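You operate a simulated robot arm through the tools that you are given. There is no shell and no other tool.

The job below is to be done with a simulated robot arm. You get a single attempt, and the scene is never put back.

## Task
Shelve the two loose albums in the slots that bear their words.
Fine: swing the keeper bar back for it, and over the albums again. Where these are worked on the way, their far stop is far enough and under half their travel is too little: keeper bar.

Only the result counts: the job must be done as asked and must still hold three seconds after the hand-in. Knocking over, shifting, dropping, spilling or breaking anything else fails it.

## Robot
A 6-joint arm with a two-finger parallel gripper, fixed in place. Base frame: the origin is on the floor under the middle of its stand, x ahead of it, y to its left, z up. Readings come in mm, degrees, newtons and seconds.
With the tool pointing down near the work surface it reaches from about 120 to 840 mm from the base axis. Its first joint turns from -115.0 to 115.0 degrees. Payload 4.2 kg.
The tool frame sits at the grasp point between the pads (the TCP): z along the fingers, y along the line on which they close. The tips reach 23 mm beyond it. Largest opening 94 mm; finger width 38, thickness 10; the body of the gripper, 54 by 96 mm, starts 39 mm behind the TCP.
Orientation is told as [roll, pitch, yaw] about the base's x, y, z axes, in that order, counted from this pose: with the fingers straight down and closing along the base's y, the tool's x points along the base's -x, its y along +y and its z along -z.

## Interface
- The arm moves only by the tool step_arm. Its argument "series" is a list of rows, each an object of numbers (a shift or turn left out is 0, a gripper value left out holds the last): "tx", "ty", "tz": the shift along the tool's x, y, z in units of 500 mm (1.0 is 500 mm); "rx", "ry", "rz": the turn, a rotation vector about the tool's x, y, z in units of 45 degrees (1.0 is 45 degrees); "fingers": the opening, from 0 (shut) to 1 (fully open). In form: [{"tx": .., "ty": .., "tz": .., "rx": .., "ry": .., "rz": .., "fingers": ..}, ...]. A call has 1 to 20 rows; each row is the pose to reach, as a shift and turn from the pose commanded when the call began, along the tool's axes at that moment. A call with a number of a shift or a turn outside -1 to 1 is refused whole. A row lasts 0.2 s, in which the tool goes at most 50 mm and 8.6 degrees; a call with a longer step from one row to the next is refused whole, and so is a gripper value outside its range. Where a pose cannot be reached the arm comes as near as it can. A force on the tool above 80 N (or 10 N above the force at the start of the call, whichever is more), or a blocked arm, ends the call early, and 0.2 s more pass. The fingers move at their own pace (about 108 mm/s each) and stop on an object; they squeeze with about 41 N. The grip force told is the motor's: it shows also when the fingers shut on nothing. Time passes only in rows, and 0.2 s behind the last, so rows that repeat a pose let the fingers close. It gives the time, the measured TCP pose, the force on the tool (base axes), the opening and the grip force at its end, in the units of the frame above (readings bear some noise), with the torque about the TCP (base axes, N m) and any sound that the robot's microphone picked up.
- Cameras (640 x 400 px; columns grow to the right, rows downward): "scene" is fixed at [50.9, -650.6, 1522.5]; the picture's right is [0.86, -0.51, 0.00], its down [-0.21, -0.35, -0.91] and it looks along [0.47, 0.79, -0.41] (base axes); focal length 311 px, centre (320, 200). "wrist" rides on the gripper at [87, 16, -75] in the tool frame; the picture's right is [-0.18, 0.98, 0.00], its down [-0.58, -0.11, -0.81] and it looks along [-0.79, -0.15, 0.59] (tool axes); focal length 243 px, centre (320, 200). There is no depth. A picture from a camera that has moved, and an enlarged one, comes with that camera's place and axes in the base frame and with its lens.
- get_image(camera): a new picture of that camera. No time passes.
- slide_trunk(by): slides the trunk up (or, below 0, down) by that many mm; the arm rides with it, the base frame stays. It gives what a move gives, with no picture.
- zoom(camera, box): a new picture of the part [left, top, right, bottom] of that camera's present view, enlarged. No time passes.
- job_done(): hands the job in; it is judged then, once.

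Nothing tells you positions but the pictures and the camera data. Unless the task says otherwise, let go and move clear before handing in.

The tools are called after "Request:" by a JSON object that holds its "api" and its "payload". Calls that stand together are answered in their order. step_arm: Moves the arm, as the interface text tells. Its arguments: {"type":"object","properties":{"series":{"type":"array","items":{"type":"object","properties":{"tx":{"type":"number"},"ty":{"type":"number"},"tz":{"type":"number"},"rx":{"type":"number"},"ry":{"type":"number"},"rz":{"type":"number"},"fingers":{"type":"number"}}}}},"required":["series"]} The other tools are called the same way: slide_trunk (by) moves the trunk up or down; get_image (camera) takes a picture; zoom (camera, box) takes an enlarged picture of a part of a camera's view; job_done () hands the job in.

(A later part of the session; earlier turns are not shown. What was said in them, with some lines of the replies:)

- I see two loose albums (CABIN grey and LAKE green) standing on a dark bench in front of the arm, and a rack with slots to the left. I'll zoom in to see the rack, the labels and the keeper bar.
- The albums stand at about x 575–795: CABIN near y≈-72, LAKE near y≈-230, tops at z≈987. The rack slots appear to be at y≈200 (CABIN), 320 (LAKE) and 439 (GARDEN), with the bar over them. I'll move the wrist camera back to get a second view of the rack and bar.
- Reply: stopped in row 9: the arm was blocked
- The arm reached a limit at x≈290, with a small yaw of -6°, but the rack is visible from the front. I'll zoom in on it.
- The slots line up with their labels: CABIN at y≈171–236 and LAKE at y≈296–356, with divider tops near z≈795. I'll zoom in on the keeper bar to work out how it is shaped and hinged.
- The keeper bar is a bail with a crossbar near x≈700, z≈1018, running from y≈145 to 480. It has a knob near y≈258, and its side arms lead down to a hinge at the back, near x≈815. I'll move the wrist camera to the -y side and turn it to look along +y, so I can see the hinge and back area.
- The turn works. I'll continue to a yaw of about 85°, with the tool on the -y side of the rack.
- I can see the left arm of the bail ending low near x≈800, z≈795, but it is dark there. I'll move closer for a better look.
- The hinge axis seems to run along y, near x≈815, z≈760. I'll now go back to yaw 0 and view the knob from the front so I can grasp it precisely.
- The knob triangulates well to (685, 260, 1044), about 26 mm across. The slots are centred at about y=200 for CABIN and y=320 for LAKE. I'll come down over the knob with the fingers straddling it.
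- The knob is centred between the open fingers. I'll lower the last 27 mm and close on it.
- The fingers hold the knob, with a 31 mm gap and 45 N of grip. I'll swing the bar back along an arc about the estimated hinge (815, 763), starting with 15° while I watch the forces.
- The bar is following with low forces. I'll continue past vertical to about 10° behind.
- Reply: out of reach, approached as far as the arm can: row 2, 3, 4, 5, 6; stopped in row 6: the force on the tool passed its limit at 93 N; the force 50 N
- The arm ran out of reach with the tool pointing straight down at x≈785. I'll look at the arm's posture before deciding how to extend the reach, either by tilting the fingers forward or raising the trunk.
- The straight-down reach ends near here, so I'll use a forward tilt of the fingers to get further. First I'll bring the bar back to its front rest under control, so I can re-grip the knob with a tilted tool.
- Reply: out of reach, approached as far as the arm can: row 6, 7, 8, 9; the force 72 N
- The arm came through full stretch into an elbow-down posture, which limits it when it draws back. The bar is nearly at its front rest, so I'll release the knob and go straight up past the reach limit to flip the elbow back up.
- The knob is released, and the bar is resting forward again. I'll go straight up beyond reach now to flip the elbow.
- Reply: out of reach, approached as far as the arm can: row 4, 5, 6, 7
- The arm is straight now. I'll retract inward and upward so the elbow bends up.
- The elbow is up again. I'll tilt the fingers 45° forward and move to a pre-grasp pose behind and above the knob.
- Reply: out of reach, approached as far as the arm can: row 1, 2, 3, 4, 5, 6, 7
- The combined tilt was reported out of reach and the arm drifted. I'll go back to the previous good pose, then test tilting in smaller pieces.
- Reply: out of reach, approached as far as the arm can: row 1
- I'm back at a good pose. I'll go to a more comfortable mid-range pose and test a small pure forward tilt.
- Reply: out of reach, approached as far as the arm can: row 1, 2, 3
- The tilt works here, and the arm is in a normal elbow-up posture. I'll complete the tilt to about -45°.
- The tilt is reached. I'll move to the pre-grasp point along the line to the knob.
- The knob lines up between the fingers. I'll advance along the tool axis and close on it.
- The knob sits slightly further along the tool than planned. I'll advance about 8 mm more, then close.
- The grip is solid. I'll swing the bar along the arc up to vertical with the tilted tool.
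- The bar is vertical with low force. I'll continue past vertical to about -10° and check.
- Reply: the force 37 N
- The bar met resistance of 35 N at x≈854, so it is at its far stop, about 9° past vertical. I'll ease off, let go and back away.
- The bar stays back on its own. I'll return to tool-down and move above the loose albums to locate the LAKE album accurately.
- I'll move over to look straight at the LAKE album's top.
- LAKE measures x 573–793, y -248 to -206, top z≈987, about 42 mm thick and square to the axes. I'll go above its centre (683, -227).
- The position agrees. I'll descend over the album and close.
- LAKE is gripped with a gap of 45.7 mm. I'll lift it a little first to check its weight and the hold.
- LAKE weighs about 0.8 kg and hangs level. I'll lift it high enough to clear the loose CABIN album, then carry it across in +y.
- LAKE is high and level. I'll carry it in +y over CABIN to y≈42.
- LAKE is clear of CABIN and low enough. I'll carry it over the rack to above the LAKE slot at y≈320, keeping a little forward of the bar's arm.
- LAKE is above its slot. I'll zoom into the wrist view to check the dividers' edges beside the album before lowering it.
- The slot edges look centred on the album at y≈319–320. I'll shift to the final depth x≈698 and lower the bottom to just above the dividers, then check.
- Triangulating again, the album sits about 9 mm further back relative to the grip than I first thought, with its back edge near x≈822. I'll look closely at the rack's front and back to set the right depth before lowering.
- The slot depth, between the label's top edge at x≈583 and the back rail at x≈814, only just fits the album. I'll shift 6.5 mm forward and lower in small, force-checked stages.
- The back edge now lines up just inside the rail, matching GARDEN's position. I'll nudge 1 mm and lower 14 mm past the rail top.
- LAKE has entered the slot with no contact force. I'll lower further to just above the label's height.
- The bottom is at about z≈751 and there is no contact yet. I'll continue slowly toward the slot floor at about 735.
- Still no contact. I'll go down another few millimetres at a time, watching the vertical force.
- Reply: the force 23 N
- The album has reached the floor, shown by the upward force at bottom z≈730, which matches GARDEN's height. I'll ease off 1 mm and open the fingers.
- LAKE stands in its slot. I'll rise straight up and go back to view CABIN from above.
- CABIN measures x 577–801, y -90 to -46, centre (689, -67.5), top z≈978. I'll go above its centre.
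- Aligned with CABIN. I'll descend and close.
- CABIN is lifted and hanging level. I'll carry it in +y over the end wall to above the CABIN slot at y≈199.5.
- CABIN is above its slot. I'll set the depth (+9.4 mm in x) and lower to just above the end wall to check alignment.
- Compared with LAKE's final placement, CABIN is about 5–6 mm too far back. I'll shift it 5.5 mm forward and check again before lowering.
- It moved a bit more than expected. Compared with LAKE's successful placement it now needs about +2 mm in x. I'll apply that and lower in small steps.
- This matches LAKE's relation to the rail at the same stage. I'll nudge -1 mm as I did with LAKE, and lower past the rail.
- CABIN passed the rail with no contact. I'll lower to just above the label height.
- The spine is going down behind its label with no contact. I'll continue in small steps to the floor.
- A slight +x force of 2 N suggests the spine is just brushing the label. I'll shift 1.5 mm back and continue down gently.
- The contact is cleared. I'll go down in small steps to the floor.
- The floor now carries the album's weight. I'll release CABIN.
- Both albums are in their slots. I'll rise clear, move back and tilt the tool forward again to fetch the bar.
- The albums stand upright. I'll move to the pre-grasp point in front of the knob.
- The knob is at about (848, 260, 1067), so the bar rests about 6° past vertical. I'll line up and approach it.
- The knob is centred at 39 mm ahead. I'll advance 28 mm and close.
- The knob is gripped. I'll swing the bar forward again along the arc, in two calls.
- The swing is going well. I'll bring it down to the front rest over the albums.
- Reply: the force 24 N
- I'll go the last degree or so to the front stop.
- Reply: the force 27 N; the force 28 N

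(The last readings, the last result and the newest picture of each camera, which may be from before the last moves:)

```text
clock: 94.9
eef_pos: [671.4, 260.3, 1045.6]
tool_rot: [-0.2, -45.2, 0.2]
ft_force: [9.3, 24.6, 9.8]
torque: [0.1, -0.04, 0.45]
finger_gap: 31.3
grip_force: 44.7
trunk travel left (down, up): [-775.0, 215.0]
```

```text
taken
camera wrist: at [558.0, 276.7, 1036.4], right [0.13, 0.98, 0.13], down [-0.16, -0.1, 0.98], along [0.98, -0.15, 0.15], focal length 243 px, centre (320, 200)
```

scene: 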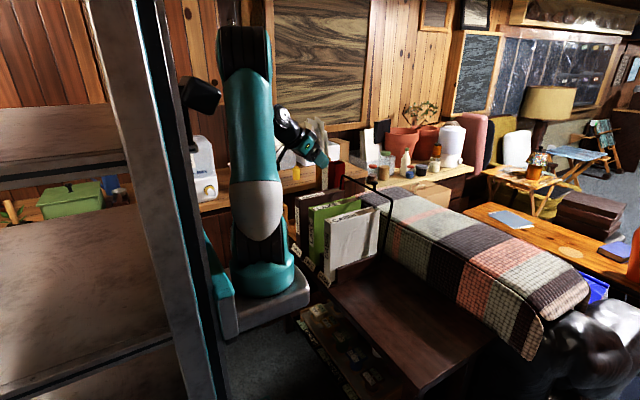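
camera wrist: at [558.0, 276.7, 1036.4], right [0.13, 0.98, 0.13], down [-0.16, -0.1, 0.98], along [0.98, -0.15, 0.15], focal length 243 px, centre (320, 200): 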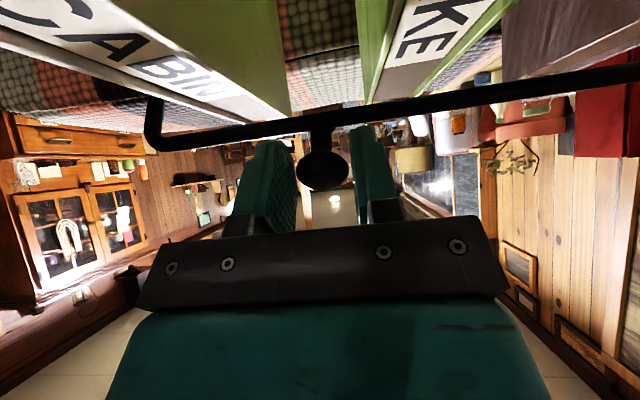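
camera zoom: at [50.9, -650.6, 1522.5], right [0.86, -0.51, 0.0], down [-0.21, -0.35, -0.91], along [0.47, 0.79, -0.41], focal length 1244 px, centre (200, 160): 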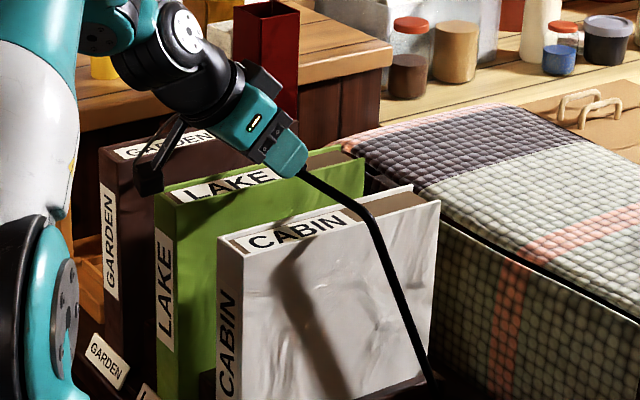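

The reaction force shows the bar is at its front stop over the albums. I'll ease off, open the fingers and back away.

Request:
{"api": "step_arm", "payload": {"series": [{"tx": -0.004, "tz": 0.0012, "fingers": 0}, {"tx": -0.004, "tz": 0.0012, "fingers": 0.6}, {"tx": -0.004, "tz": 0.0012, "fingers": 0.6}, {"tx": -0.004, "tz": -0.05, "fingers": 0.6}, {"tx": -0.004, "tz": -0.12, "fingers": 0.6}, {"tx": -0.004, "tz": -0.2, "fingers": 0.6}, {"tx": -0.004, "tz": -0.28, "fingers": 0.6}, {"tx": -0.004, "tz": -0.28, "fingers": 0.6}]}}

Request:
{"api": "get_image", "payload": {"camera": "scene"}}

Request:
{"api": "zoom", "payload": {"camera": "scene", "box": [290, 160, 400, 290]}}

Request:
{"api": "get_image", "payload": {"camera": "wrist"}}

```text
clock: 96.7
eef_pos: [572.6, 259.7, 1144.1]
tool_rot: [-0.5, -45.0, 0.2]
ft_force: [-0.1, -0.2, -0.7]
torque: [-0.03, 0.03, -0.01]
finger_gap: 56.5
grip_force: 0.0
trunk travel left (down, up): [-775.0, 215.0]
```

```text
taken
```

scene: 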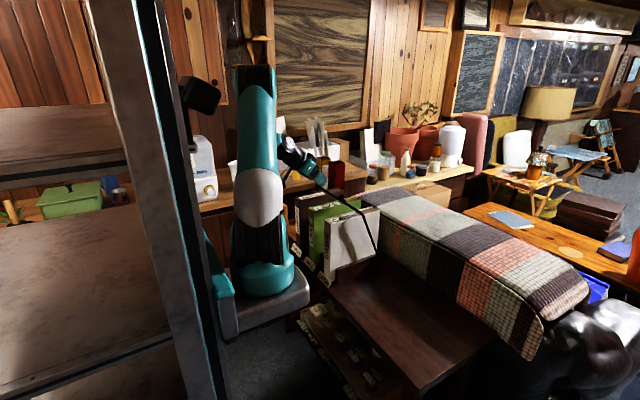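

```text
3.08 times, centred on (345, 225) of scene
camera zoom: at [50.9, -650.6, 1522.5], right [0.86, -0.51, 0.0], down [-0.21, -0.35, -0.91], along [0.47, 0.79, -0.41], focal length 957 px, centre (243, 123)
```

zoom: 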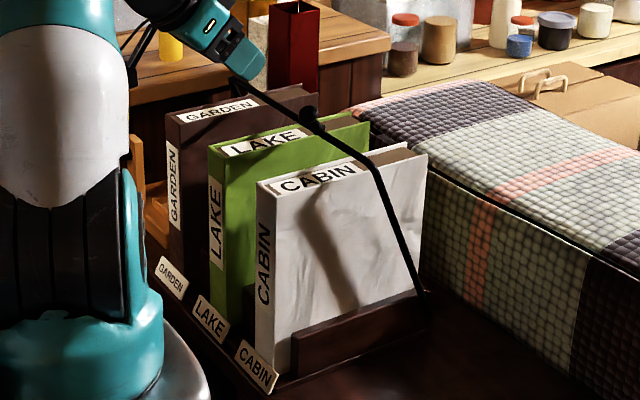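

```text
taken
camera wrist: at [460.1, 276.9, 1135.8], right [0.13, 0.98, 0.12], down [-0.16, -0.1, 0.98], along [0.98, -0.15, 0.14], focal length 243 px, centre (320, 200)
```

wrist: 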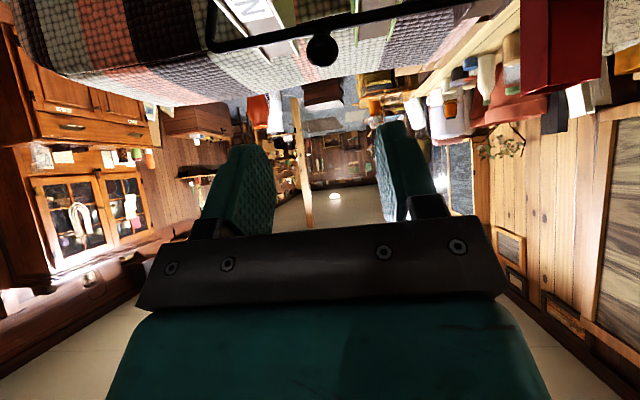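

The bar is back where it was at the start, with the knob at the same scene pixel. I'll move further clear and take a final close look.

Request:
{"api": "step_arm", "payload": {"series": [{"tz": -0.06}, {"tz": -0.12}, {"tz": -0.18}, {"tz": -0.18}]}}

Request:
{"api": "zoom", "payload": {"camera": "scene", "box": [295, 185, 385, 285]}}

Request:
{"api": "zoom", "payload": {"camera": "scene", "box": [305, 180, 375, 225]}}

```text
clock: 97.7
eef_pos: [509.4, 260.3, 1206.2]
tool_rot: [-0.5, -45.0, 0.0]
ft_force: [-0.1, -0.4, 0.2]
torque: [-0.01, 0.01, 0.04]
finger_gap: 56.7
grip_force: 0.1
trunk travel left (down, up): [-775.0, 215.0]
```

```text
4.00 times, centred on (340, 235) of scene
camera zoom: at [50.9, -650.6, 1522.5], right [0.86, -0.51, 0.0], down [-0.21, -0.35, -0.91], along [0.47, 0.79, -0.41], focal length 1244 px, centre (240, 60)
```

zoom: 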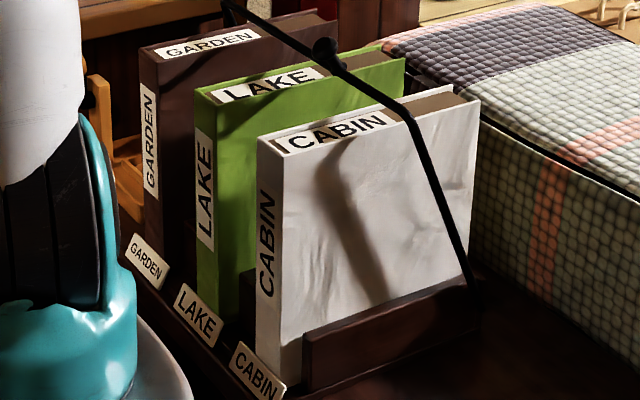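

```text
8.89 times, centred on (340, 202) of scene
camera zoom: at [50.9, -650.6, 1522.5], right [0.86, -0.51, 0.0], down [-0.21, -0.35, -0.91], along [0.47, 0.79, -0.41], focal length 2765 px, centre (142, 178)
```

zoom: 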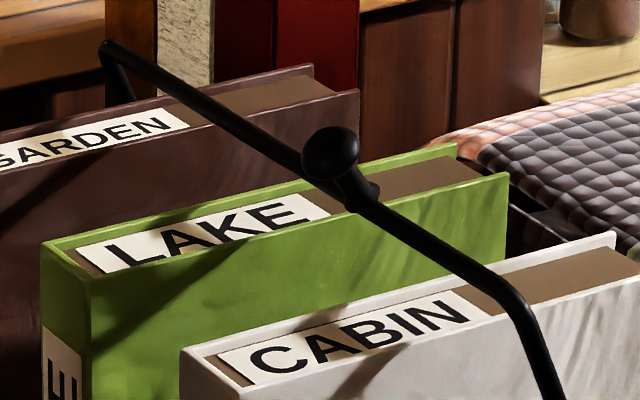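

LAKE and CABIN stand upright in their labelled slots beside GARDEN. The keeper bar lies over all three in exactly its original position, and the gripper is open and clear, so I'm handing the job in.

Request:
{"api": "job_done", "payload": {}}

```text
The job is handed in.
```

The LAKE and CABIN albums are shelved in their labelled slots, and I've handed the job in. I haven't seen the verdict.

- **Albums:** both stand upright on the slot floor next to GARDEN. CABIN's spine lightly brushed its label (about 2 N) on the way down; I moved it 1.5 mm and saw nothing shift.
- **Keeper bar:** I swung it back to its far stop, where it stayed on its own. I then swung it forward over the albums to its front stop. In the last picture it is exactly where it started.
- **Detour:** on my first try at the bar the arm ran out of reach. I returned the bar to within a few degrees of its front rest and let it drop the rest of the way. I then took it back again with the tool tilted.
- **At hand-in:** the gripper was open and well clear. In the pictures nothing else had been moved or knocked over.
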